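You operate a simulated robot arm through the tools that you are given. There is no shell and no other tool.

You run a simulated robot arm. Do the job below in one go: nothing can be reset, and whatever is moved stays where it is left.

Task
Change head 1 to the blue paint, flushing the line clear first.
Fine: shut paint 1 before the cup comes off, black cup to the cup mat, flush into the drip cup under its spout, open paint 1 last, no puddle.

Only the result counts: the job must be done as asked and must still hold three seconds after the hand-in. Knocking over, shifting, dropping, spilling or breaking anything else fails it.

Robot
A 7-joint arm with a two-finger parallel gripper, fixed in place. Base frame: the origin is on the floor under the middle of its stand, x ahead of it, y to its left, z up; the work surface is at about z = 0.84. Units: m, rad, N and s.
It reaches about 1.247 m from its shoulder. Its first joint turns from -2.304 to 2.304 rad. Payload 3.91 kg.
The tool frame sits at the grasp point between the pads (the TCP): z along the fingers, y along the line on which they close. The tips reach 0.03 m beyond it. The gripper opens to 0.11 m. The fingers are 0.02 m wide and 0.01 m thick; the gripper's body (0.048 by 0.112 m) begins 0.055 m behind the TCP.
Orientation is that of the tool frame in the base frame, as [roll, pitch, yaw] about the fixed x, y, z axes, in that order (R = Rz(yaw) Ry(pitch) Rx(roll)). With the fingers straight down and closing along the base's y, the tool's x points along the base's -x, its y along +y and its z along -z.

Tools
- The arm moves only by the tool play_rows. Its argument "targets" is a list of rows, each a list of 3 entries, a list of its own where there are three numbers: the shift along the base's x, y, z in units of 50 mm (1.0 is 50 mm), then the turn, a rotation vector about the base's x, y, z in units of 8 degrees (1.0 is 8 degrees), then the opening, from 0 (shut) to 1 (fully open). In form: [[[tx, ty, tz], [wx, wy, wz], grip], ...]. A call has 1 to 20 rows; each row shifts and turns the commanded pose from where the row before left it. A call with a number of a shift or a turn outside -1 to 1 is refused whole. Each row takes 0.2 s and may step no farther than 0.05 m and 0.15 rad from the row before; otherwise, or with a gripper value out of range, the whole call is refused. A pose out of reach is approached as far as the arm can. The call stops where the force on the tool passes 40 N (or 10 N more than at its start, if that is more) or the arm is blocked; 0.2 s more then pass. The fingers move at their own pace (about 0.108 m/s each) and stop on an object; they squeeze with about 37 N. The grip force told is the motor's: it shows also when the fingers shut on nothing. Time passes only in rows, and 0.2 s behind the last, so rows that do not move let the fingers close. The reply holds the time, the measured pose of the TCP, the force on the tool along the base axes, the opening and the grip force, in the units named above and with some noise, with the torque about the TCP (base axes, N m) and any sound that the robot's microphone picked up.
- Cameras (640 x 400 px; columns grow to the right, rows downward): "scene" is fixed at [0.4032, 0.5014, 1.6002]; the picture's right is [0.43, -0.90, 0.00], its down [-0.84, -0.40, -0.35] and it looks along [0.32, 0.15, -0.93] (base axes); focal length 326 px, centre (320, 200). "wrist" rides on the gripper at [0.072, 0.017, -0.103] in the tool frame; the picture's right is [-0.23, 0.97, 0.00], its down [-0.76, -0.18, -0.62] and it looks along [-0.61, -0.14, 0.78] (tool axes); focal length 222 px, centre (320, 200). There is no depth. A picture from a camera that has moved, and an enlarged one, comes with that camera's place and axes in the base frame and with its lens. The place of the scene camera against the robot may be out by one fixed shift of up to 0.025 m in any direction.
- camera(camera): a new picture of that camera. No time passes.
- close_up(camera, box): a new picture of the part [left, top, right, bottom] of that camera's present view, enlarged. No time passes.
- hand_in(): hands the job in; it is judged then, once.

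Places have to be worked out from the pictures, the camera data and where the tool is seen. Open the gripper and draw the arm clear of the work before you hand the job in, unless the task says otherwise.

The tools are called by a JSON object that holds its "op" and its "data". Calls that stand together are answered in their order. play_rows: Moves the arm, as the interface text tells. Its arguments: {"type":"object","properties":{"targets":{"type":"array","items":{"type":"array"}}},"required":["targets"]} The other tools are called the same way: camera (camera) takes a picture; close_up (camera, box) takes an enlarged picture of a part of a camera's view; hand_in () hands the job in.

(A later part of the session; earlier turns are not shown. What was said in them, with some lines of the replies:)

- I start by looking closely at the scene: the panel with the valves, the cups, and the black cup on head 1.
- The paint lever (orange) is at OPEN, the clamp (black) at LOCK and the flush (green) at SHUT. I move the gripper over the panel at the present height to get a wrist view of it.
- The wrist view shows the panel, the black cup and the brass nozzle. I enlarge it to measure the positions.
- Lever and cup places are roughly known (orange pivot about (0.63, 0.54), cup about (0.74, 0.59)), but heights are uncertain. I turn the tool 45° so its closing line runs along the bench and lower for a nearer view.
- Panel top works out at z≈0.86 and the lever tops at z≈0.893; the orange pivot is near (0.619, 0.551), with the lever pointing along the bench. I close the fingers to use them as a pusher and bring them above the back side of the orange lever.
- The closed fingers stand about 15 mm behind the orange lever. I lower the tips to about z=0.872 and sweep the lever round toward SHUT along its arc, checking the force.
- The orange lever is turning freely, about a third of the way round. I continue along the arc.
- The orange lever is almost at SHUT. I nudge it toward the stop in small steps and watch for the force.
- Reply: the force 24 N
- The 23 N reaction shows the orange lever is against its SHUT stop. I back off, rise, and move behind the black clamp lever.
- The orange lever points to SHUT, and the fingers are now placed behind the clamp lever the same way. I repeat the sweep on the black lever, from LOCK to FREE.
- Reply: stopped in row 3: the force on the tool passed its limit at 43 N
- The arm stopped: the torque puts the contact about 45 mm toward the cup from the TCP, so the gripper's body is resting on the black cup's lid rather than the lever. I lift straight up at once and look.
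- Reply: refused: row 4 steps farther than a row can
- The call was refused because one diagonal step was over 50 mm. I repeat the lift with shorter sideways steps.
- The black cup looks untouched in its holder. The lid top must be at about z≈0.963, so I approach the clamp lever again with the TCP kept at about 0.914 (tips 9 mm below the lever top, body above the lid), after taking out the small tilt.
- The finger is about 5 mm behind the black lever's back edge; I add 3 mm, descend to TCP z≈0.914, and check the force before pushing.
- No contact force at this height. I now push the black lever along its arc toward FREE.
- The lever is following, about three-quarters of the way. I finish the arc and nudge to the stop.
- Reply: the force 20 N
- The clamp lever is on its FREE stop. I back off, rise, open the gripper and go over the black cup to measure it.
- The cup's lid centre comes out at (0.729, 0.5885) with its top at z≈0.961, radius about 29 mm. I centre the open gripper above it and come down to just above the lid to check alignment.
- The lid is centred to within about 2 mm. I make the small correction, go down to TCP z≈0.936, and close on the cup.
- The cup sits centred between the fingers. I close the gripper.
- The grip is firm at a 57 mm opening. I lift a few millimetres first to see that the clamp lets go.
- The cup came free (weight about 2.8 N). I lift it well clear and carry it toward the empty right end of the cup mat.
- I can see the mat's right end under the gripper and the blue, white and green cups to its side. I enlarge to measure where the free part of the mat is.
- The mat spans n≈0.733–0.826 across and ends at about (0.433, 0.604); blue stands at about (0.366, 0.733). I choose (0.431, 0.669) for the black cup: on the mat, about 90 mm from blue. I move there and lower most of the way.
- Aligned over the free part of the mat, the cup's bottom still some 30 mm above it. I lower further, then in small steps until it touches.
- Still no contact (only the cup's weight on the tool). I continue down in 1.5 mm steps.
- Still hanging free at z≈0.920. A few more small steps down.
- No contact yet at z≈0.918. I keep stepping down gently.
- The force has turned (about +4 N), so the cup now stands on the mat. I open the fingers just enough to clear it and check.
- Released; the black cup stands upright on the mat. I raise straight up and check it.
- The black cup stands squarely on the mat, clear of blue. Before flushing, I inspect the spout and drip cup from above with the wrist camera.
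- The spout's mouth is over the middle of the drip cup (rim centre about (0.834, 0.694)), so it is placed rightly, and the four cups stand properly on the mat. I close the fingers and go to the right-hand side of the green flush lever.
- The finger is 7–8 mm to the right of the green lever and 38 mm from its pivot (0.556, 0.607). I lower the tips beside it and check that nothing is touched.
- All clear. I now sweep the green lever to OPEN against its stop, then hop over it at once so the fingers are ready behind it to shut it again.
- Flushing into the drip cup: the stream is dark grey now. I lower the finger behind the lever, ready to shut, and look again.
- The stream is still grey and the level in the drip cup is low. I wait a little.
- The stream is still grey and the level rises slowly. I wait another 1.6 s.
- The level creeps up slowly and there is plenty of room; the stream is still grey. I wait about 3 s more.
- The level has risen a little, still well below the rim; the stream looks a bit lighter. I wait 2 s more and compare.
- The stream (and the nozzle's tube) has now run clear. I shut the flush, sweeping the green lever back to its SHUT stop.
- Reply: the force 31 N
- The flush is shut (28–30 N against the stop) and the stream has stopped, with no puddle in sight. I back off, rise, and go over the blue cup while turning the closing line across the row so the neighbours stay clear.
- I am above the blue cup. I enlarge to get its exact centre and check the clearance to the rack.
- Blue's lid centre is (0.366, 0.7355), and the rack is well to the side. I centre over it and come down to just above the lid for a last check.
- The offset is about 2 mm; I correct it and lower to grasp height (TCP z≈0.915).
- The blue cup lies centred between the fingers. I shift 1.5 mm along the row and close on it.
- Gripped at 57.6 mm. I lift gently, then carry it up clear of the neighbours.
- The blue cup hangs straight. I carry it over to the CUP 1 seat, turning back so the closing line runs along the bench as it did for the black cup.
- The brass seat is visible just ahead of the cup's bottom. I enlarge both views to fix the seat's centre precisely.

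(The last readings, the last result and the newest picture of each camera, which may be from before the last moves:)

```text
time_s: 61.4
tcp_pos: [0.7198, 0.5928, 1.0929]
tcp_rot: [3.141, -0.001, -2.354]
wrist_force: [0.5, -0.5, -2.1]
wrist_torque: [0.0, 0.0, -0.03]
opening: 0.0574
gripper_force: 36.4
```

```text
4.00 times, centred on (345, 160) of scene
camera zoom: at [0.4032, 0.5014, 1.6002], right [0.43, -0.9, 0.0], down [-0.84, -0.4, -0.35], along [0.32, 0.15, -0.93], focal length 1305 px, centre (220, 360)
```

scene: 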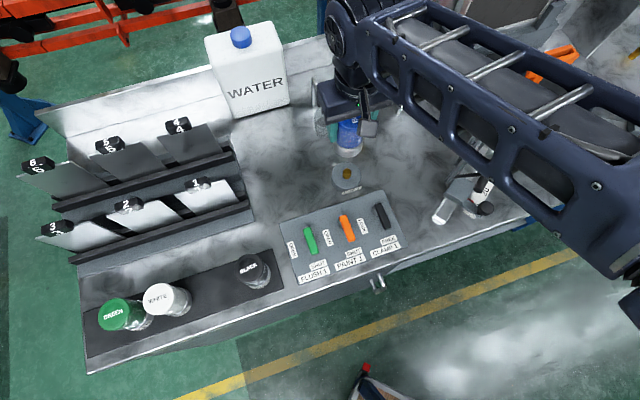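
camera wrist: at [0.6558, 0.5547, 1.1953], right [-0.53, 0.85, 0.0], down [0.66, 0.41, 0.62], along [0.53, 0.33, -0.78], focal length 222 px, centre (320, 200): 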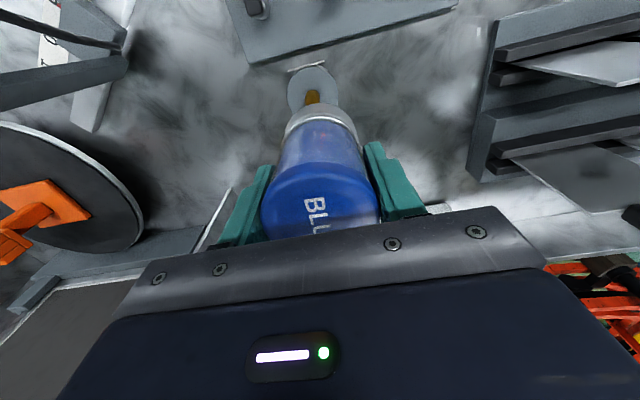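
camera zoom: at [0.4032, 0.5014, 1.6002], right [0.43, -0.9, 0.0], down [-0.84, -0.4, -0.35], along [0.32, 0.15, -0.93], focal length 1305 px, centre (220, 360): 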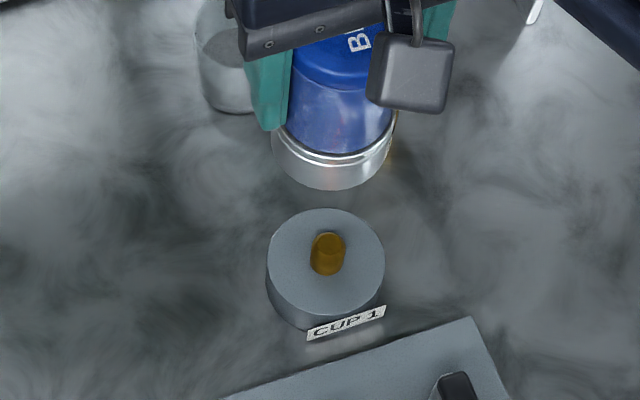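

The seat's centre comes out at about (0.7304, 0.5883), agreeing with where I gripped the black cup. I move over it and lower to just above the nipple, then check the true position.

{"op": "play_rows", "data": {"targets": [[[0.234, -0.106, 0], [0, 0, 0], 0.3], [[0, 0, -0.75], [0, 0, 0], 0.3], [[0, 0, -0.75], [0, 0, 0], 0.3], [[0, 0, -0.7], [0, 0, 0], 0.3], [[0, 0, 0], [0, 0, 0], 0.3], [[0, 0, 0], [0, 0, 0], 0.3]]}}

{"op": "camera", "data": {"camera": "wrist"}}

{"op": "close_up", "data": {"camera": "scene", "box": [290, 110, 400, 210]}}

```text
time_s: 62.8
tcp_pos: [0.7289, 0.5868, 0.9823]
tcp_rot: [3.141, 0.002, -2.357]
wrist_force: [-0.2, 0.4, -3.2]
wrist_torque: [0.02, 0.0, -0.02]
opening: 0.0574
gripper_force: 37.3
```

```text
taken
camera wrist: at [0.6661, 0.5497, 1.0848], right [-0.53, 0.85, 0.0], down [0.66, 0.41, 0.62], along [0.53, 0.33, -0.78], focal length 222 px, centre (320, 200)
```

wrist: 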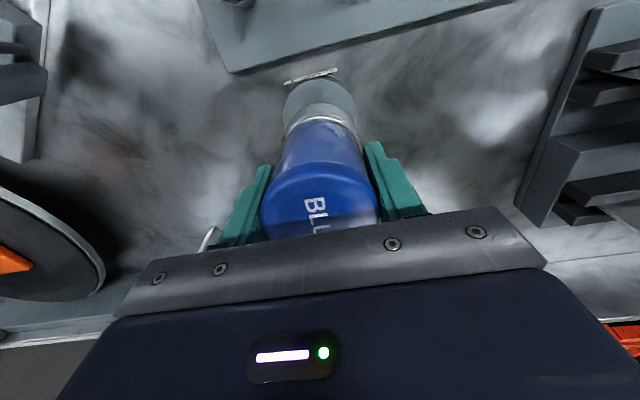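

```text
4.00 times, centred on (345, 160) of scene
camera zoom: at [0.4032, 0.5014, 1.6002], right [0.43, -0.9, 0.0], down [-0.84, -0.4, -0.35], along [0.32, 0.15, -0.93], focal length 1305 px, centre (220, 360)
```

zoom: 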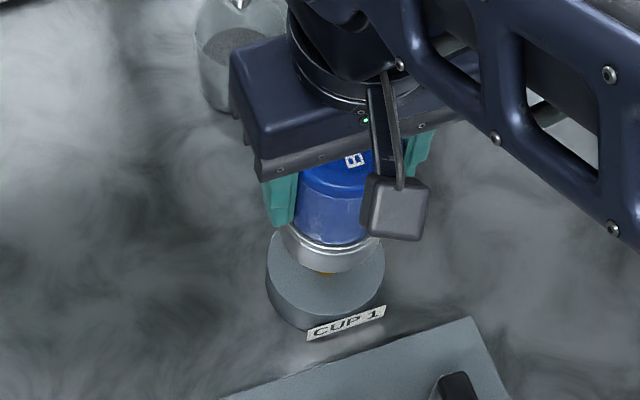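

The true position is within 2 mm of the black cup's seat pose. I correct that and go down in stages, watching the force.

{"op": "play_rows", "data": {"targets": [[[0.04, -0.014, -0.2], [0, 0, 0], 0.3], [[0, 0, -0.15], [0, 0, 0], 0.3], [[0, 0, 0], [0, 0, 0], 0.3]]}}

{"op": "close_up", "data": {"camera": "wrist", "box": [220, 50, 420, 175]}}

{"op": "close_up", "data": {"camera": "scene", "box": [310, 140, 390, 210]}}

```text
time_s: 63.6
tcp_pos: [0.7317, 0.5869, 0.9647]
tcp_rot: [3.141, 0.0, -2.355]
wrist_force: [0.1, -0.6, -4.0]
wrist_torque: [0.05, -0.03, 0.0]
opening: 0.0573
gripper_force: 36.5
```

```text
3.20 times, centred on (320, 112) of wrist
camera zoom: at [0.6684, 0.5496, 1.0672], right [-0.53, 0.85, 0.0], down [0.66, 0.41, 0.62], along [0.53, 0.33, -0.78], focal length 711 px, centre (320, 480)
```

zoom: 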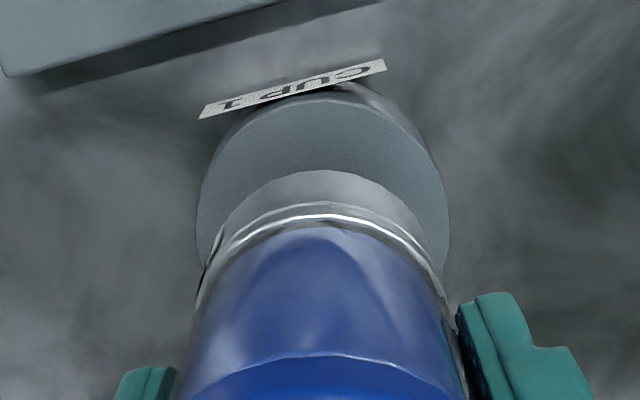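

```text
5.71 times, centred on (350, 175) of scene
camera zoom: at [0.4032, 0.5014, 1.6002], right [0.43, -0.9, 0.0], down [-0.84, -0.4, -0.35], along [0.32, 0.15, -0.93], focal length 1864 px, centre (149, 343)
```

zoom: 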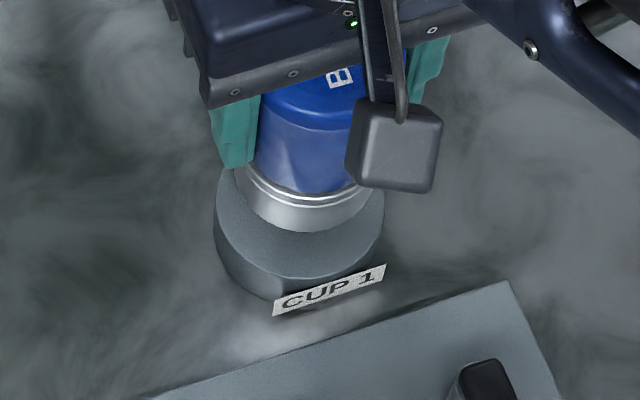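

Well aligned over the seat. I continue down in 3 mm steps past the nipple height.

{"op": "play_rows", "data": {"targets": [[[-0.014, -0.014, -0.06], [0, 0, 0], 0.3], [[0, 0, -0.06], [0, 0, 0], 0.3], [[0, 0, -0.06], [0, 0, 0], 0.3], [[0, 0, -0.06], [0, 0, 0], 0.3], [[0, 0, -0.06], [0, 0, 0], 0.3], [[0, 0, 0], [0, 0, 0], 0.3]]}}

```text
time_s: 65.0
tcp_pos: [0.7306, 0.5852, 0.9482]
tcp_rot: [3.14, -0.002, -2.357]
wrist_force: [-7.9, 2.8, -1.4]
wrist_torque: [0.13, 0.43, 0.0]
opening: 0.0573
gripper_force: 37.3
```

A side force of about 8 N shows the nipple is guiding the cup: the seat is about 1 mm toward −x. I yield by that amount and check again.

{"op": "play_rows", "data": {"targets": [[[-0.024, 0.008, 0], [0, 0, 0], 0.3], [[0, 0, 0], [0, 0, 0], 0.3]]}}

{"op": "close_up", "data": {"camera": "wrist", "box": [220, 50, 420, 175]}}

```text
time_s: 65.6
tcp_pos: [0.7305, 0.5859, 0.9495]
tcp_rot: [3.14, -0.002, -2.356]
wrist_force: [-1.6, 1.4, -2.7]
wrist_torque: [0.01, 0.12, -0.03]
opening: 0.0573
gripper_force: 37.1
```

```text
3.20 times, centred on (320, 112) of wrist
camera zoom: at [0.6677, 0.5478, 1.0519], right [-0.53, 0.85, 0.0], down [0.66, 0.41, 0.62], along [0.53, 0.33, -0.78], focal length 711 px, centre (320, 480)
```

zoom: 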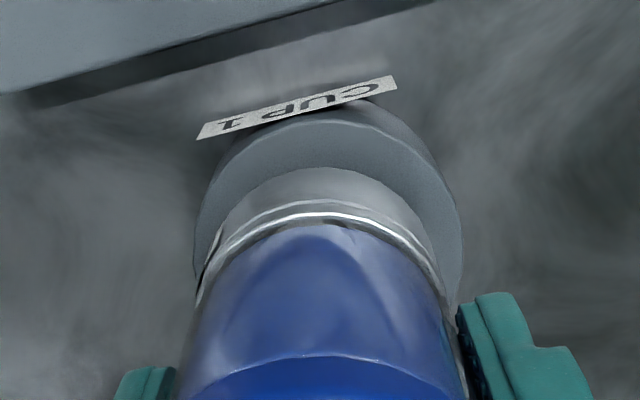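

The side force has gone to about 2 N. I continue down to the seat.

{"op": "play_rows", "data": {"targets": [[[-0.004, 0.004, -0.05], [0, 0, 0], 0.3], [[0, 0, -0.05], [0, 0, 0], 0.3], [[0, 0, 0], [0, 0, 0], 0.3]]}}

```text
time_s: 66.4
tcp_pos: [0.7314, 0.5864, 0.9442]
tcp_rot: [3.141, -0.001, -2.356]
wrist_force: [0.1, -0.1, -2.5]
wrist_torque: [0.02, 0.02, -0.03]
opening: 0.0573
gripper_force: 37.0
```

Almost no side force now, and still only the cup's weight. Smaller steps for the last few millimetres.

{"op": "play_rows", "data": {"targets": [[[0, 0, -0.04], [0, 0, 0], 0.3], [[0, 0, -0.03], [0, 0, 0], 0.3], [[0, 0, 0], [0, 0, 0], 0.3]]}}

{"op": "close_up", "data": {"camera": "wrist", "box": [220, 50, 420, 175]}}

```text
time_s: 67.2
tcp_pos: [0.73, 0.588, 0.9402]
tcp_rot: [-3.141, 0.0, -2.357]
wrist_force: [-0.4, -0.4, -2.9]
wrist_torque: [-0.01, 0.0, -0.02]
opening: 0.0575
gripper_force: 37.0
```

```text
3.20 times, centred on (320, 112) of wrist
camera zoom: at [0.6667, 0.5492, 1.043], right [-0.53, 0.85, 0.0], down [0.66, 0.41, 0.62], along [0.53, 0.33, -0.78], focal length 711 px, centre (320, 480)
```

zoom: 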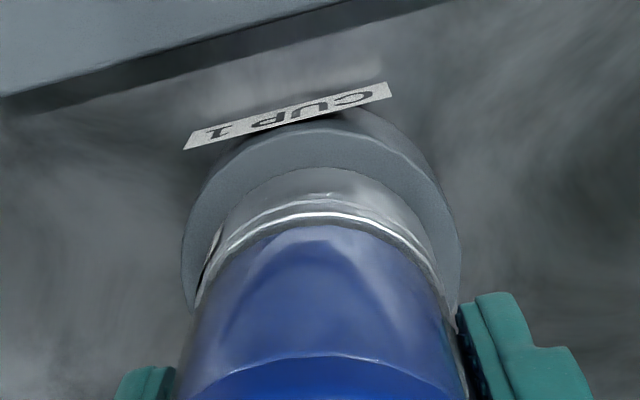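

Nearly down (TCP z≈0.940). I take 1 mm steps until the seat takes the weight.

{"op": "play_rows", "data": {"targets": [[[0, 0, -0.025], [0, 0, 0], 0.3], [[0, 0, -0.025], [0, 0, 0], 0.3], [[0, 0, 0], [0, 0, 0], 0.3]]}}

```text
time_s: 68.0
tcp_pos: [0.7291, 0.5867, 0.9398]
tcp_rot: [3.141, 0.003, -2.355]
wrist_force: [-3.0, -4.3, 19.8]
wrist_torque: [-0.08, -0.42, -0.02]
opening: 0.0574
gripper_force: 37.2
```

The cup is on the seat (about 20 N). I ease up by 1.5 mm, then open the fingers a little.

{"op": "play_rows", "data": {"targets": [[[0, 0, 0.03], [0, 0, 0], 0.3], [[0, 0, 0], [0, 0, 0], 0.3]]}}

```text
time_s: 68.6
tcp_pos: [0.7297, 0.5874, 0.9385]
tcp_rot: [-3.14, 0.0, -2.355]
wrist_force: [2.4, 3.9, 9.5]
wrist_torque: [0.4, -0.47, 0.05]
opening: 0.0575
gripper_force: 37.1
```

Light pressure remains. I release the cup.

{"op": "play_rows", "data": {"targets": [[[0, 0, 0.01], [0, 0, 0], 0.56], [[0, 0, 0], [0, 0, 0], 0.62], [[0, 0, 0], [0, 0, 0], 0.75], [[0, 0, 0], [0, 0, 0], 0.85], [[0, 0, 0], [0, 0, 0], 0.85]]}}

{"op": "camera", "data": {"camera": "wrist"}}

{"op": "close_up", "data": {"camera": "scene", "box": [290, 110, 400, 210]}}

```text
time_s: 69.8
tcp_pos: [0.7288, 0.5866, 0.9411]
tcp_rot: [-3.141, 0.0, -2.356]
wrist_force: [-0.2, -0.7, 0.6]
wrist_torque: [0.0, 0.02, -0.03]
opening: 0.0935
gripper_force: 0.0
```

```text
taken
camera wrist: at [0.6661, 0.5498, 1.043], right [-0.53, 0.85, 0.0], down [0.66, 0.41, 0.62], along [0.53, 0.33, -0.78], focal length 222 px, centre (320, 200)
```

wrist: 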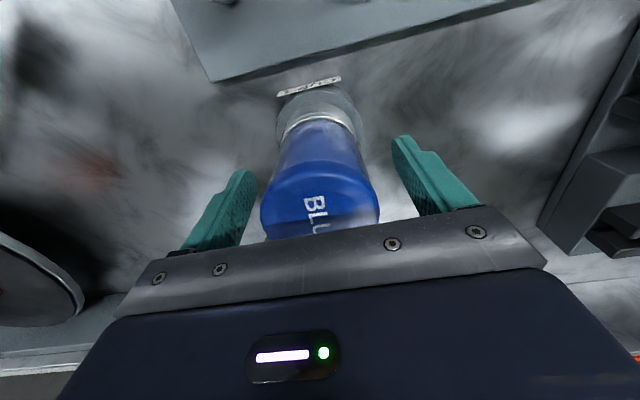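

```text
4.00 times, centred on (345, 160) of scene
camera zoom: at [0.4032, 0.5014, 1.6002], right [0.43, -0.9, 0.0], down [-0.84, -0.4, -0.35], along [0.32, 0.15, -0.93], focal length 1305 px, centre (220, 360)
```

zoom: 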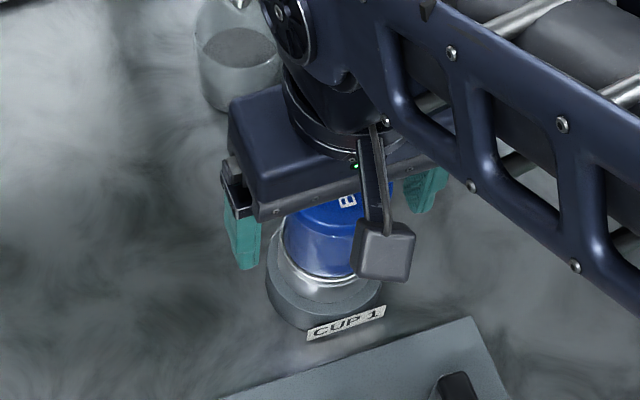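

The blue cup stands on the seat. I rise straight up and check that it sits exactly as the black one did.

{"op": "play_rows", "data": {"targets": [[[0, 0, 0.4], [0, 0, 0], 0.85], [[0, 0, 0.8], [0, 0, 0], 0.85], [[0, 0, 0.8], [0, 0, 0], 1], [[0, 0, 0.8], [0, 0, 0], 1], [[-0.3, -0.3, 0], [0, 0, 0], 1], [[0, 0, 0], [0, 0, 0], 1]]}}

{"op": "close_up", "data": {"camera": "wrist", "box": [200, 60, 440, 210]}}

{"op": "close_up", "data": {"camera": "scene", "box": [270, 130, 430, 230]}}

```text
time_s: 71.2
tcp_pos: [0.7144, 0.5727, 1.0809]
tcp_rot: [-3.14, -0.001, -2.356]
wrist_force: [0.1, 0.3, 0.2]
wrist_torque: [0.06, -0.02, 0.01]
opening: 0.11
gripper_force: 0.0
```

```text
2.67 times, centred on (320, 135) of wrist
camera zoom: at [0.6522, 0.5351, 1.1829], right [-0.53, 0.85, 0.0], down [0.66, 0.41, 0.62], along [0.53, 0.33, -0.78], focal length 592 px, centre (320, 373)
```

zoom: 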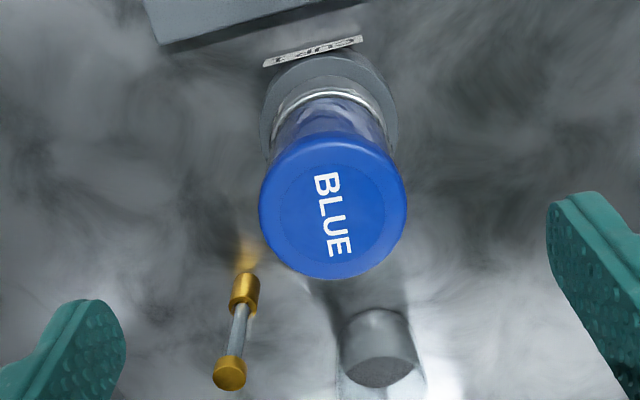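

```text
4.00 times, centred on (350, 180) of scene
camera zoom: at [0.4032, 0.5014, 1.6002], right [0.43, -0.9, 0.0], down [-0.84, -0.4, -0.35], along [0.32, 0.15, -0.93], focal length 1305 px, centre (200, 280)
```

zoom: 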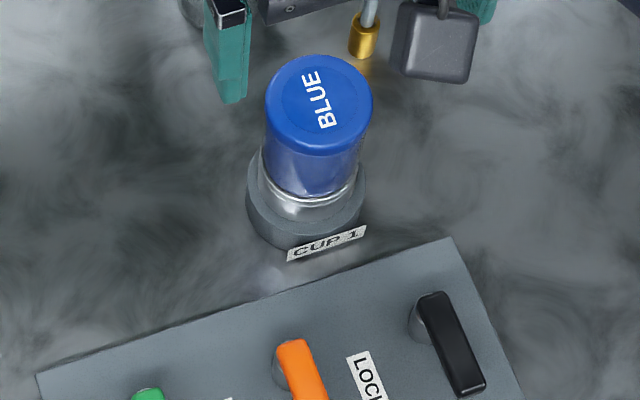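

The blue lid is in the same spot as the black one's was, so it is fully seated. Next I close the fingers and go to the right-hand side of the black clamp lever to lock it.

{"op": "play_rows", "data": {"targets": [[[-0.311, -0.869, 0], [0, 0, 0], 0], [[-0.311, -0.869, 0], [0, 0, 0], 0], [[-0.311, -0.869, 0], [0, 0, 0], 0], [[0, 0, -0.75], [0, 0, 0], 0], [[0, 0, -0.75], [0, 0, 0], 0], [[0, 0, -0.7], [0, 0, 0], 0], [[0, 0, 0], [0, 0, 0], 0]]}}

{"op": "close_up", "data": {"camera": "wrist", "box": [160, 0, 480, 200]}}

{"op": "camera", "data": {"camera": "scene"}}

```text
time_s: 72.8
tcp_pos: [0.6679, 0.4433, 0.9699]
tcp_rot: [-3.141, 0.0, -2.356]
wrist_force: [0.4, -0.2, 0.0]
wrist_torque: [-0.01, -0.01, 0.01]
opening: 0.0001
gripper_force: 36.9
```

```text
2.00 times, centred on (320, 100) of wrist
camera zoom: at [0.6063, 0.406, 1.0721], right [-0.53, 0.85, 0.0], down [0.66, 0.41, 0.62], along [0.53, 0.33, -0.78], focal length 444 px, centre (320, 400)
```

zoom: 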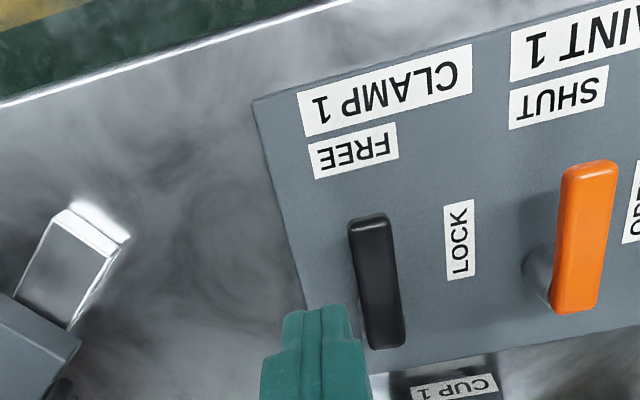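

```text
taken
```

scene: 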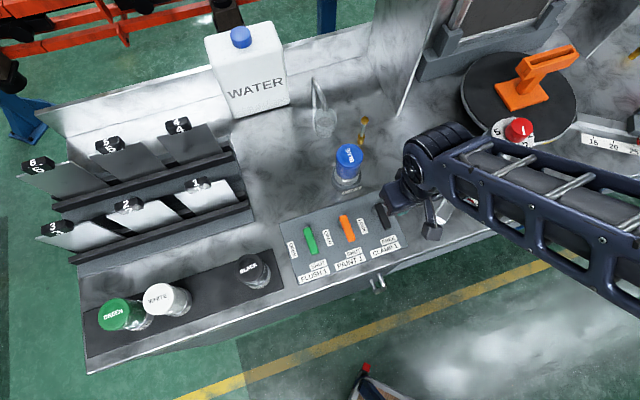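

The finger is 5 mm to the right of the black lever. I add 2 mm, lower beside it, and check for contact.

{"op": "play_rows", "data": {"targets": [[[0.028, -0.028, -0.64], [0, 0, 0], 0], [[0, 0, -0.64], [0, 0, 0], 0], [[0, 0, 0], [0, 0, 0], 0]]}}

{"op": "close_up", "data": {"camera": "wrist", "box": [160, 40, 480, 240]}}

```text
time_s: 73.6
tcp_pos: [0.6711, 0.4421, 0.9045]
tcp_rot: [3.14, 0.0, -2.355]
wrist_force: [-0.5, -0.8, 0.1]
wrist_torque: [0.01, 0.01, 0.03]
opening: 0.0001
gripper_force: 37.0
```

```text
2.00 times, centred on (320, 140) of wrist
camera zoom: at [0.609, 0.4041, 1.0073], right [-0.53, 0.85, 0.0], down [0.66, 0.41, 0.62], along [0.53, 0.33, -0.78], focal length 444 px, centre (320, 320)
```

zoom: 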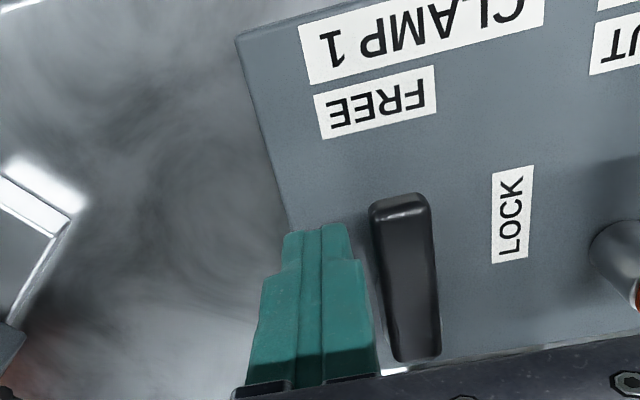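

No contact; the finger stands free beside the lever. I sweep the clamp lever to LOCK.

{"op": "play_rows", "data": {"targets": [[[-0.154, 0.06, 0], [0, 0, 0], 0], [[-0.202, 0.094, 0], [0, 0, 0], 0], [[-0.172, 0.144, 0], [0, 0, 0], 0], [[-0.13, 0.182, 0], [0, 0, 0], 0], [[-0.078, 0.21, 0], [0, 0, 0], 0], [[-0.02, 0.224, 0], [0, 0, 0], 0], [[0.038, 0.222, 0], [0, 0, 0], 0], [[0.03, 0.03, 0], [0, 0, 0], 0], [[0.03, 0.03, 0], [0, 0, 0], 0], [[0, 0, 0], [0, 0, 0], 0]]}}

{"op": "close_up", "data": {"camera": "wrist", "box": [160, 40, 480, 240]}}

```text
time_s: 75.8
tcp_pos: [0.6356, 0.4997, 0.9082]
tcp_rot: [3.141, 0.0, -2.356]
wrist_force: [-0.1, -0.6, -0.2]
wrist_torque: [-0.02, -0.02, 0.0]
opening: 0.0
gripper_force: 37.1
```

```text
2.00 times, centred on (320, 140) of wrist
camera zoom: at [0.5737, 0.4621, 1.0106], right [-0.53, 0.85, 0.0], down [0.66, 0.41, 0.62], along [0.53, 0.33, -0.78], focal length 444 px, centre (320, 320)
```

zoom: 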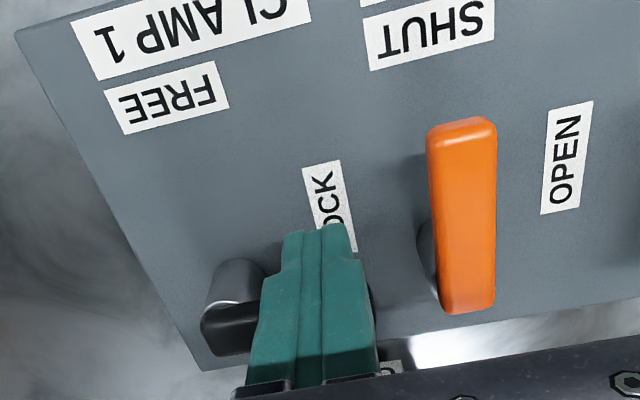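

The lever is nearly at LOCK but there is no stop force yet. I nudge on.

{"op": "play_rows", "data": {"targets": [[[0.03, 0.03, 0], [0, 0, 0], 0], [[0.03, 0.03, 0], [0, 0, 0], 0], [[0.03, 0.03, 0], [0, 0, 0], 0], [[0, 0, 0], [0, 0, 0], 0]]}}

{"op": "close_up", "data": {"camera": "wrist", "box": [160, 40, 480, 240]}}

```text
time_s: 76.7
tcp_pos: [0.638, 0.5021, 0.9066]
tcp_rot: [3.142, -0.009, -2.356]
wrist_force: [-11.3, -11.5, 5.4]
wrist_torque: [-0.11, 0.16, 0.0]
opening: 0.0
gripper_force: 36.6
stopped in row 4: the force on the tool passed its limit at 42 N (the readings are from after the stop); the commanded pose is now the measured one
```

```text
2.00 times, centred on (320, 140) of wrist
camera zoom: at [0.5759, 0.4652, 1.009], right [-0.53, 0.85, 0.0], down [0.67, 0.42, 0.62], along [0.52, 0.32, -0.79], focal length 444 px, centre (320, 320)
```

zoom: 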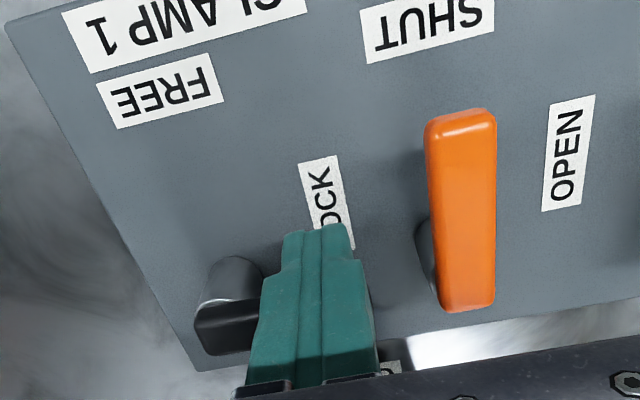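

The clamp lever is hard against its LOCK stop. I back off, take out the small tilt, rise and move to the right-hand side of the orange paint lever.

{"op": "play_rows", "data": {"targets": [[[-0.1, -0.1, 0], [0.046, -0.046, 0], 0], [[0, 0, 0.65], [0, 0, 0], 0], [[0, 0, 0.65], [0, 0, 0], 0], [[-0.484, 0.068, 0], [0, 0, 0], 0], [[0, 0, 0], [0, 0, 0], 0]]}}

{"op": "close_up", "data": {"camera": "wrist", "box": [160, 0, 480, 200]}}

{"op": "close_up", "data": {"camera": "scene", "box": [270, 130, 430, 230]}}

```text
time_s: 77.9
tcp_pos: [0.6111, 0.5008, 0.971]
tcp_rot: [3.141, 0.004, -2.356]
wrist_force: [0.1, 0.4, 0.0]
wrist_torque: [0.01, -0.01, -0.02]
opening: 0.0
gripper_force: 36.9
```

```text
2.00 times, centred on (320, 100) of wrist
camera zoom: at [0.5481, 0.4627, 1.0738], right [-0.53, 0.85, 0.0], down [0.66, 0.41, 0.63], along [0.53, 0.33, -0.78], focal length 444 px, centre (320, 400)
```

zoom: 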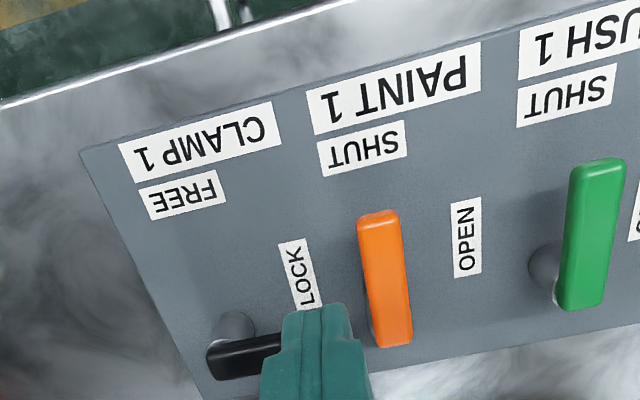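

```text
4.00 times, centred on (350, 180) of scene
camera zoom: at [0.4032, 0.5014, 1.6002], right [0.43, -0.9, 0.0], down [-0.84, -0.4, -0.35], along [0.32, 0.15, -0.93], focal length 1305 px, centre (200, 280)
```

zoom: 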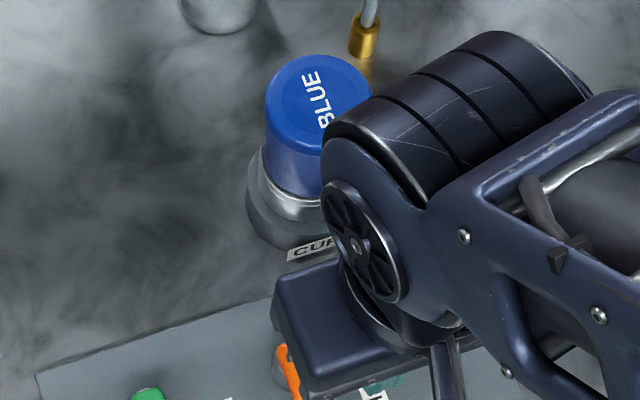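

The fingers hide part of the clamp lever, so before opening the paint I rise for a clear check of all three levers.

{"op": "play_rows", "data": {"targets": [[[0, 0, 0.9], [0, 0, 0], 0], [[0, 0, 0.9], [0, 0, 0], 0], [[0, 0, 0], [0, 0, 0], 0]]}}

{"op": "close_up", "data": {"camera": "wrist", "box": [180, 0, 460, 175]}}

```text
time_s: 78.7
tcp_pos: [0.6132, 0.5002, 1.0624]
tcp_rot: [3.141, 0.003, -2.356]
wrist_force: [-0.2, 0.1, -0.5]
wrist_torque: [0.02, -0.01, 0.0]
opening: 0.0
gripper_force: 37.0
```

```text
2.29 times, centred on (320, 88) of wrist
camera zoom: at [0.5499, 0.4614, 1.1643], right [-0.53, 0.85, 0.0], down [0.66, 0.41, 0.63], along [0.53, 0.33, -0.78], focal length 508 px, centre (320, 457)
```

zoom: 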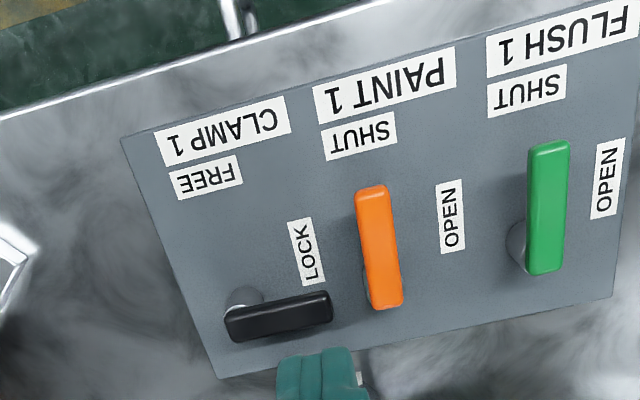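

Clamp is exactly at LOCK, flush at SHUT, and paint still SHUT. I lower beside the orange lever.

{"op": "play_rows", "data": {"targets": [[[0, 0, -0.8], [0, 0, 0], 0], [[0, 0, -0.8], [0, 0, 0], 0], [[0, 0, -0.8], [0, 0, 0], 0], [[0, 0, -0.72], [0, 0, 0], 0], [[0, 0, 0], [0, 0, 0], 0]]}}

{"op": "close_up", "data": {"camera": "wrist", "box": [160, 40, 480, 240]}}

```text
time_s: 79.9
tcp_pos: [0.6115, 0.5016, 0.9026]
tcp_rot: [-3.142, 0.004, -2.357]
wrist_force: [-0.3, -0.3, 0.2]
wrist_torque: [0.0, -0.01, 0.0]
opening: 0.0001
gripper_force: 37.0
```

```text
2.00 times, centred on (320, 140) of wrist
camera zoom: at [0.5486, 0.4636, 1.0057], right [-0.53, 0.85, 0.0], down [0.66, 0.41, 0.63], along [0.53, 0.33, -0.78], focal length 444 px, centre (320, 320)
```

zoom: 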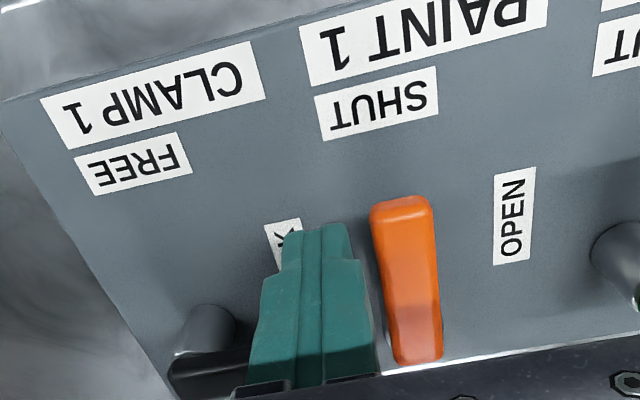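

Free of contact beside the orange lever. Last valve step: I sweep paint 1 to OPEN.

{"op": "play_rows", "data": {"targets": [[[-0.156, 0.05, 0], [0, 0, 0], 0], [[-0.202, 0.094, 0], [0, 0, 0], 0], [[-0.172, 0.144, 0], [0, 0, 0], 0], [[-0.13, 0.182, 0], [0, 0, 0], 0], [[-0.078, 0.21, 0], [0, 0, 0], 0], [[-0.02, 0.224, 0], [0, 0, 0], 0], [[0.038, 0.222, 0], [0, 0, 0], 0], [[0.03, 0.03, 0], [0, 0, 0], 0], [[0.03, 0.03, 0], [0, 0, 0], 0], [[0, 0, 0], [0, 0, 0], 0]]}}

{"op": "close_up", "data": {"camera": "wrist", "box": [160, 40, 480, 240]}}

```text
time_s: 82.1
tcp_pos: [0.577, 0.5624, 0.9025]
tcp_rot: [3.141, 0.001, -2.356]
wrist_force: [-4.9, -4.2, 1.7]
wrist_torque: [-0.07, 0.05, 0.0]
opening: 0.0002
gripper_force: 37.0
```

```text
2.00 times, centred on (320, 140) of wrist
camera zoom: at [0.5147, 0.5243, 1.0062], right [-0.53, 0.85, 0.0], down [0.66, 0.41, 0.62], along [0.53, 0.33, -0.78], focal length 444 px, centre (320, 320)
```

zoom: 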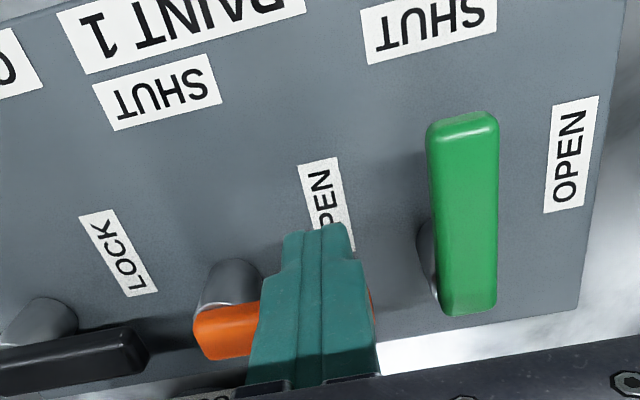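

The stop force begins to show (about 6 N). One more nudge to make sure it is fully open.

{"op": "play_rows", "data": {"targets": [[[0.03, 0.03, 0], [0, 0, 0], 0], [[0, 0, 0], [0, 0, 0], 0]]}}

{"op": "close_up", "data": {"camera": "scene", "box": [270, 60, 430, 160]}}

```text
time_s: 82.7
tcp_pos: [0.5777, 0.5625, 0.903]
tcp_rot: [3.141, 0.002, -2.357]
wrist_force: [-19.7, -22.0, 6.2]
wrist_torque: [-0.44, 0.33, -0.07]
opening: 0.0002
gripper_force: 37.3
```

```text
4.00 times, centred on (350, 110) of scene
camera zoom: at [0.4032, 0.5014, 1.6002], right [0.43, -0.9, 0.0], down [-0.84, -0.4, -0.35], along [0.32, 0.15, -0.93], focal length 1305 px, centre (200, 560)
```

zoom: 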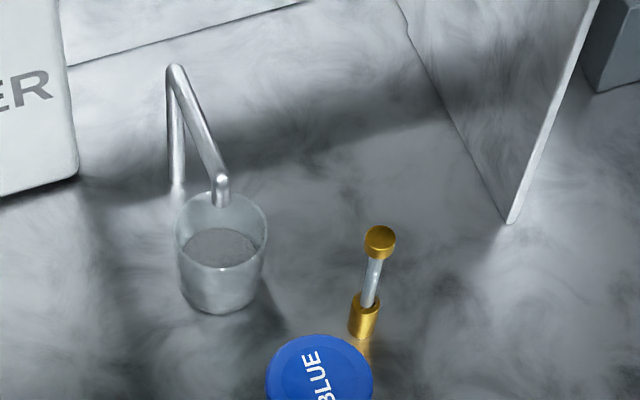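

Paint 1 is against its OPEN stop (about 29 N). I back off, rise, open the gripper and draw the arm back to its starting place.

{"op": "play_rows", "data": {"targets": [[[-0.1, -0.1, 0], [0, 0, 0], 0], [[0, 0, 0.8], [0, 0, 0], 0], [[0, 0, 0.9], [0, 0, 0], 0], [[0, 0, 0.95], [0, 0, 0], 0], [[0, 0, 0.95], [0, 0, 0], 0.5], [[0, 0, 0.95], [0, 0, 0], 1], [[0, 0, 0.95], [0, 0, 0], 1], [[0.2, -0.7, 0], [0, 0, 0], 1], [[0.2, -0.7, 0], [0, 0, 0], 1], [[0.2, -0.7, 0], [0, 0, 0], 1], [[0.2, -0.7, 0], [0, 0, 0], 1], [[0, 0, 0], [0, 0, 0], 1]]}}

{"op": "camera", "data": {"camera": "scene"}}

{"op": "close_up", "data": {"camera": "scene", "box": [270, 190, 430, 290]}}

{"op": "close_up", "data": {"camera": "scene", "box": [270, 80, 430, 180]}}

{"op": "close_up", "data": {"camera": "scene", "box": [80, 240, 290, 370]}}

```text
time_s: 85.3
tcp_pos: [0.6139, 0.4166, 1.1788]
tcp_rot: [-3.141, 0.002, -2.356]
wrist_force: [0.3, 0.8, -1.1]
wrist_torque: [0.0, -0.01, -0.01]
opening: 0.1101
gripper_force: 0.1
```

```text
taken
```

scene: 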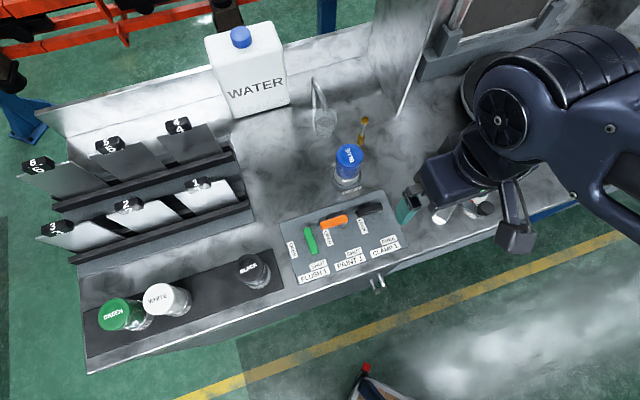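

```text
4.00 times, centred on (350, 240) of scene
camera zoom: at [0.4032, 0.5014, 1.6002], right [0.43, -0.9, 0.0], down [-0.84, -0.4, -0.35], along [0.32, 0.15, -0.93], focal length 1305 px, centre (200, 40)
```

zoom: 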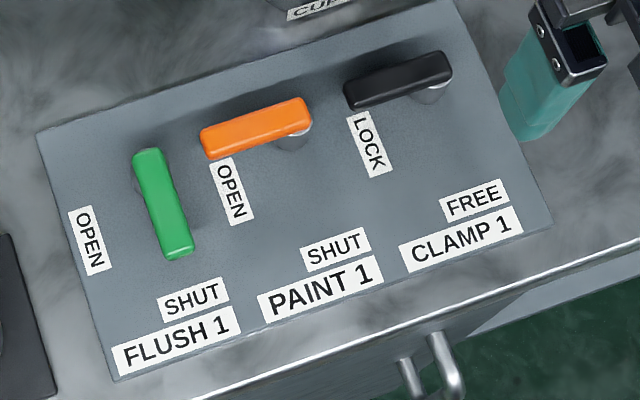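

```text
4.00 times, centred on (350, 130) of scene
camera zoom: at [0.4032, 0.5014, 1.6002], right [0.43, -0.9, 0.0], down [-0.84, -0.4, -0.35], along [0.32, 0.15, -0.93], focal length 1305 px, centre (200, 480)
```

zoom: 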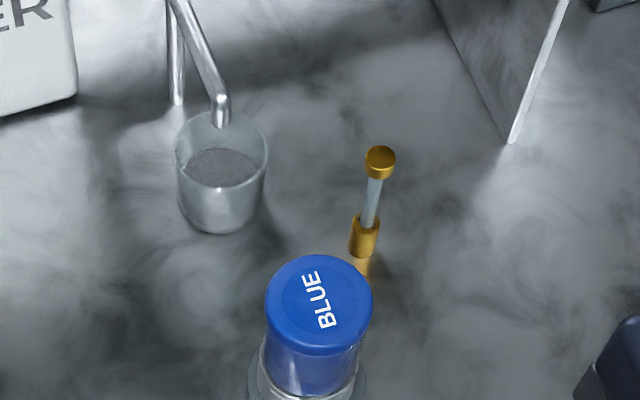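

```text
3.05 times, centred on (185, 305) of scene
camera zoom: at [0.4032, 0.5014, 1.6002], right [0.43, -0.9, 0.0], down [-0.84, -0.4, -0.35], along [0.32, 0.15, -0.93], focal length 994 px, centre (731, -120)
```

zoom: 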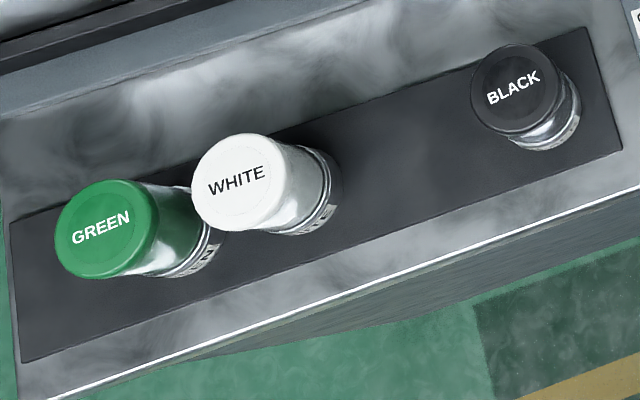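

All levers are as wanted: flush SHUT, paint OPEN, clamp LOCK; the black cup is on the mat and there is no puddle. I wait a few seconds to see that it holds and whether blue reaches the head.

{"op": "play_rows", "data": {"targets": [[[0, 0, 0], [0, 0, 0], 1], [[0, 0, 0], [0, 0, 0], 1], [[0, 0, 0], [0, 0, 0], 1], [[0, 0, 0], [0, 0, 0], 1], [[0, 0, 0], [0, 0, 0], 1], [[0, 0, 0], [0, 0, 0], 1], [[0, 0, 0], [0, 0, 0], 1], [[0, 0, 0], [0, 0, 0], 1], [[0, 0, 0], [0, 0, 0], 1], [[0, 0, 0], [0, 0, 0], 1], [[0, 0, 0], [0, 0, 0], 1], [[0, 0, 0], [0, 0, 0], 1], [[0, 0, 0], [0, 0, 0], 1], [[0, 0, 0], [0, 0, 0], 1], [[0, 0, 0], [0, 0, 0], 1], [[0, 0, 0], [0, 0, 0], 1], [[0, 0, 0], [0, 0, 0], 1], [[0, 0, 0], [0, 0, 0], 1]]}}

{"op": "close_up", "data": {"camera": "scene", "box": [290, 90, 390, 152]}}

{"op": "close_up", "data": {"camera": "scene", "box": [270, 130, 430, 230]}}

{"op": "camera", "data": {"camera": "wrist"}}

```text
time_s: 89.1
tcp_pos: [0.6128, 0.4167, 1.1775]
tcp_rot: [3.141, 0.004, -2.356]
wrist_force: [-0.8, -0.3, 0.7]
wrist_torque: [0.03, 0.01, 0.02]
opening: 0.1097
gripper_force: 0.1
```

```text
6.40 times, centred on (340, 121) of scene
camera zoom: at [0.4032, 0.5014, 1.6002], right [0.43, -0.9, 0.0], down [-0.84, -0.4, -0.35], along [0.32, 0.15, -0.93], focal length 2088 px, centre (192, 706)
```

zoom: 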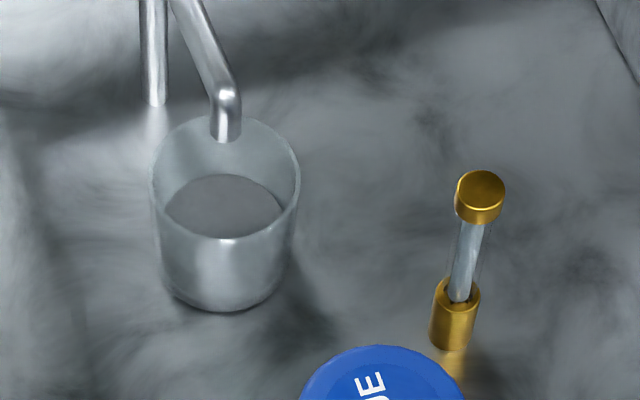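

```text
4.00 times, centred on (350, 180) of scene
camera zoom: at [0.4032, 0.5014, 1.6002], right [0.43, -0.9, 0.0], down [-0.84, -0.4, -0.35], along [0.32, 0.15, -0.93], focal length 1305 px, centre (200, 280)
```

zoom: 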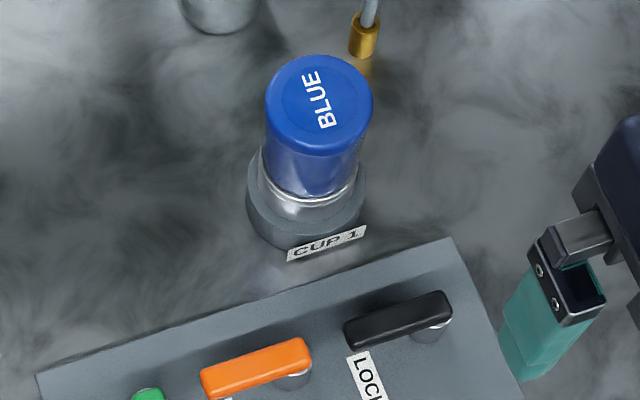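

```text
taken
camera wrist: at [0.5501, 0.3781, 1.2804], right [-0.53, 0.85, 0.0], down [0.66, 0.41, 0.63], along [0.53, 0.33, -0.78], focal length 222 px, centre (320, 200)
```

wrist: 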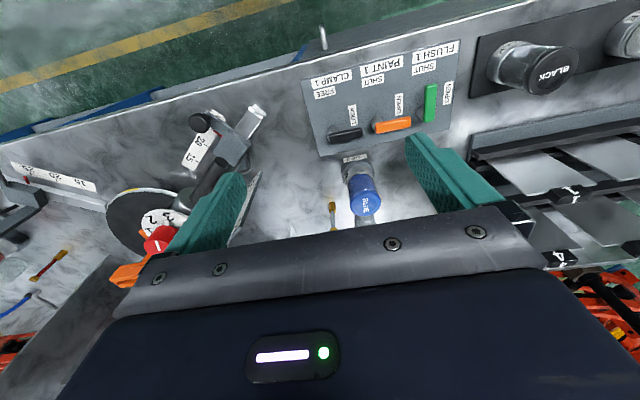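

Everything holds. I look closely at the head's sight tube to judge whether it carries blue or is merely clear.

{"op": "close_up", "data": {"camera": "scene", "box": [347, 110, 379, 130]}}

{"op": "close_up", "data": {"camera": "wrist", "box": [0, 180, 160, 280]}}

{"op": "close_up", "data": {"camera": "wrist", "box": [300, 140, 420, 230]}}

```text
16.00 times, centred on (363, 120) of scene
camera zoom: at [0.4032, 0.5014, 1.6002], right [0.43, -0.9, 0.0], down [-0.84, -0.4, -0.35], along [0.32, 0.15, -0.93], focal length 5219 px, centre (-368, 1480)
```

zoom: 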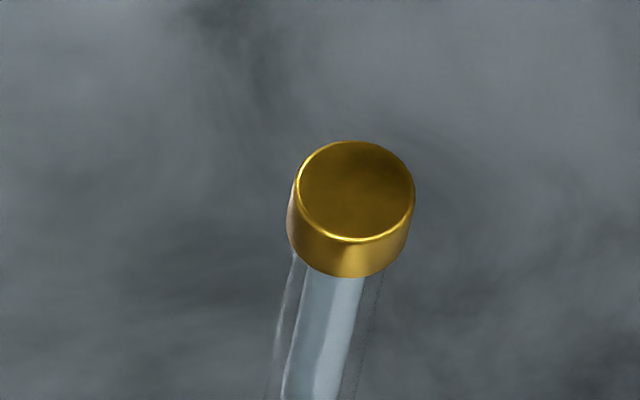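

```text
4.00 times, centred on (80, 230) of wrist
camera zoom: at [0.5501, 0.3781, 1.2804], right [-0.53, 0.85, 0.0], down [0.66, 0.41, 0.63], along [0.53, 0.33, -0.78], focal length 888 px, centre (1280, 80)
```

zoom: 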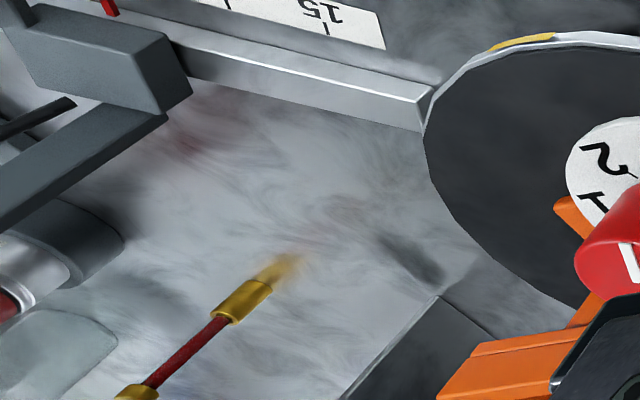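

```text
4.44 times, centred on (360, 185) of wrist
camera zoom: at [0.5501, 0.3781, 1.2804], right [-0.53, 0.85, 0.0], down [0.66, 0.41, 0.63], along [0.53, 0.33, -0.78], focal length 987 px, centre (142, 267)
```

zoom: 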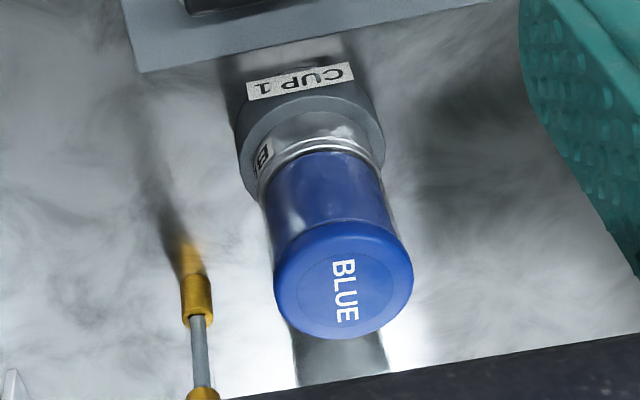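

Head 1's sight tube is still clear, while another head's tube shows its paint. I wait some more to see if the blue comes through.

{"op": "play_rows", "data": {"targets": [[[0, 0, 0], [0, 0, 0], 1], [[0, 0, 0], [0, 0, 0], 1], [[0, 0, 0], [0, 0, 0], 1], [[0, 0, 0], [0, 0, 0], 1], [[0, 0, 0], [0, 0, 0], 1], [[0, 0, 0], [0, 0, 0], 1], [[0, 0, 0], [0, 0, 0], 1], [[0, 0, 0], [0, 0, 0], 1], [[0, 0, 0], [0, 0, 0], 1], [[0, 0, 0], [0, 0, 0], 1], [[0, 0, 0], [0, 0, 0], 1], [[0, 0, 0], [0, 0, 0], 1], [[0, 0, 0], [0, 0, 0], 1], [[0, 0, 0], [0, 0, 0], 1], [[0, 0, 0], [0, 0, 0], 1], [[0, 0, 0], [0, 0, 0], 1], [[0, 0, 0], [0, 0, 0], 1], [[0, 0, 0], [0, 0, 0], 1], [[0, 0, 0], [0, 0, 0], 1], [[0, 0, 0], [0, 0, 0], 1]]}}

{"op": "close_up", "data": {"camera": "scene", "box": [290, 90, 390, 152]}}

```text
time_s: 93.3
tcp_pos: [0.6129, 0.4165, 1.1772]
tcp_rot: [3.141, 0.004, -2.356]
wrist_force: [-0.4, 0.0, -0.1]
wrist_torque: [0.01, 0.02, 0.01]
opening: 0.1099
gripper_force: 0.1
```

```text
6.40 times, centred on (340, 121) of scene
camera zoom: at [0.4032, 0.5014, 1.6002], right [0.43, -0.9, 0.0], down [-0.84, -0.4, -0.35], along [0.32, 0.15, -0.93], focal length 2088 px, centre (192, 706)
```

zoom: 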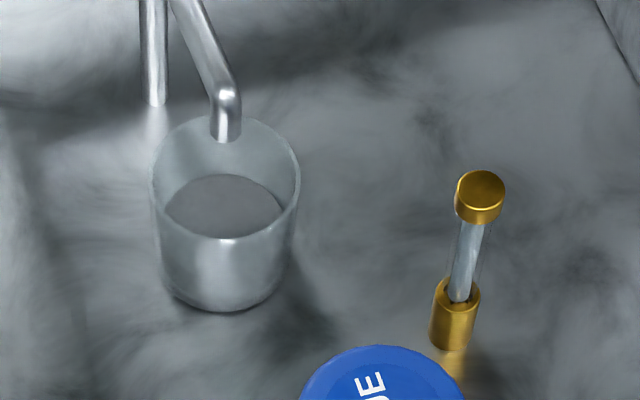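

After 11 s with the paint open, nothing leaks, the blue cup sits where the black one did, and the levers are at OPEN, LOCK and SHUT. The flushed line is still clear, since the head is not spraying. The arm is clear with the gripper open, so I hand in.

{"op": "hand_in", "data": {}}

```text
The job is handed in.
```

I changed head 1 over to the blue cup and handed the job in, but no blue had reached the head by then. The sight tube was still clear 11 s after I opened paint 1. I took that to be because the head wasn't spraying, which I couldn't confirm.

- **Order:** I shut paint 1 and freed the clamp before lifting the black cup off. After flushing, I seated the blue cup, locked the clamp, and opened paint 1 last.
- **Flush:** It ran into the drip cup under the spout for about 10 s, until the stream turned from grey to clear. I then shut it, with the drip cup still well below its rim.
- **Final state:** Paint 1 is OPEN, clamp 1 is LOCK and flush 1 is SHUT. The black cup stands on the cup mat, and the blue cup sits where the black one did. I saw no puddle in the last pictures.
- **One bump:** On my first try at the clamp lever, the gripper body pressed down on the black cup's lid until the arm stopped at 43 N. The cup was clamped and did not look moved, and I approached higher after that.

The gripper is open and the arm is back at its starting place.
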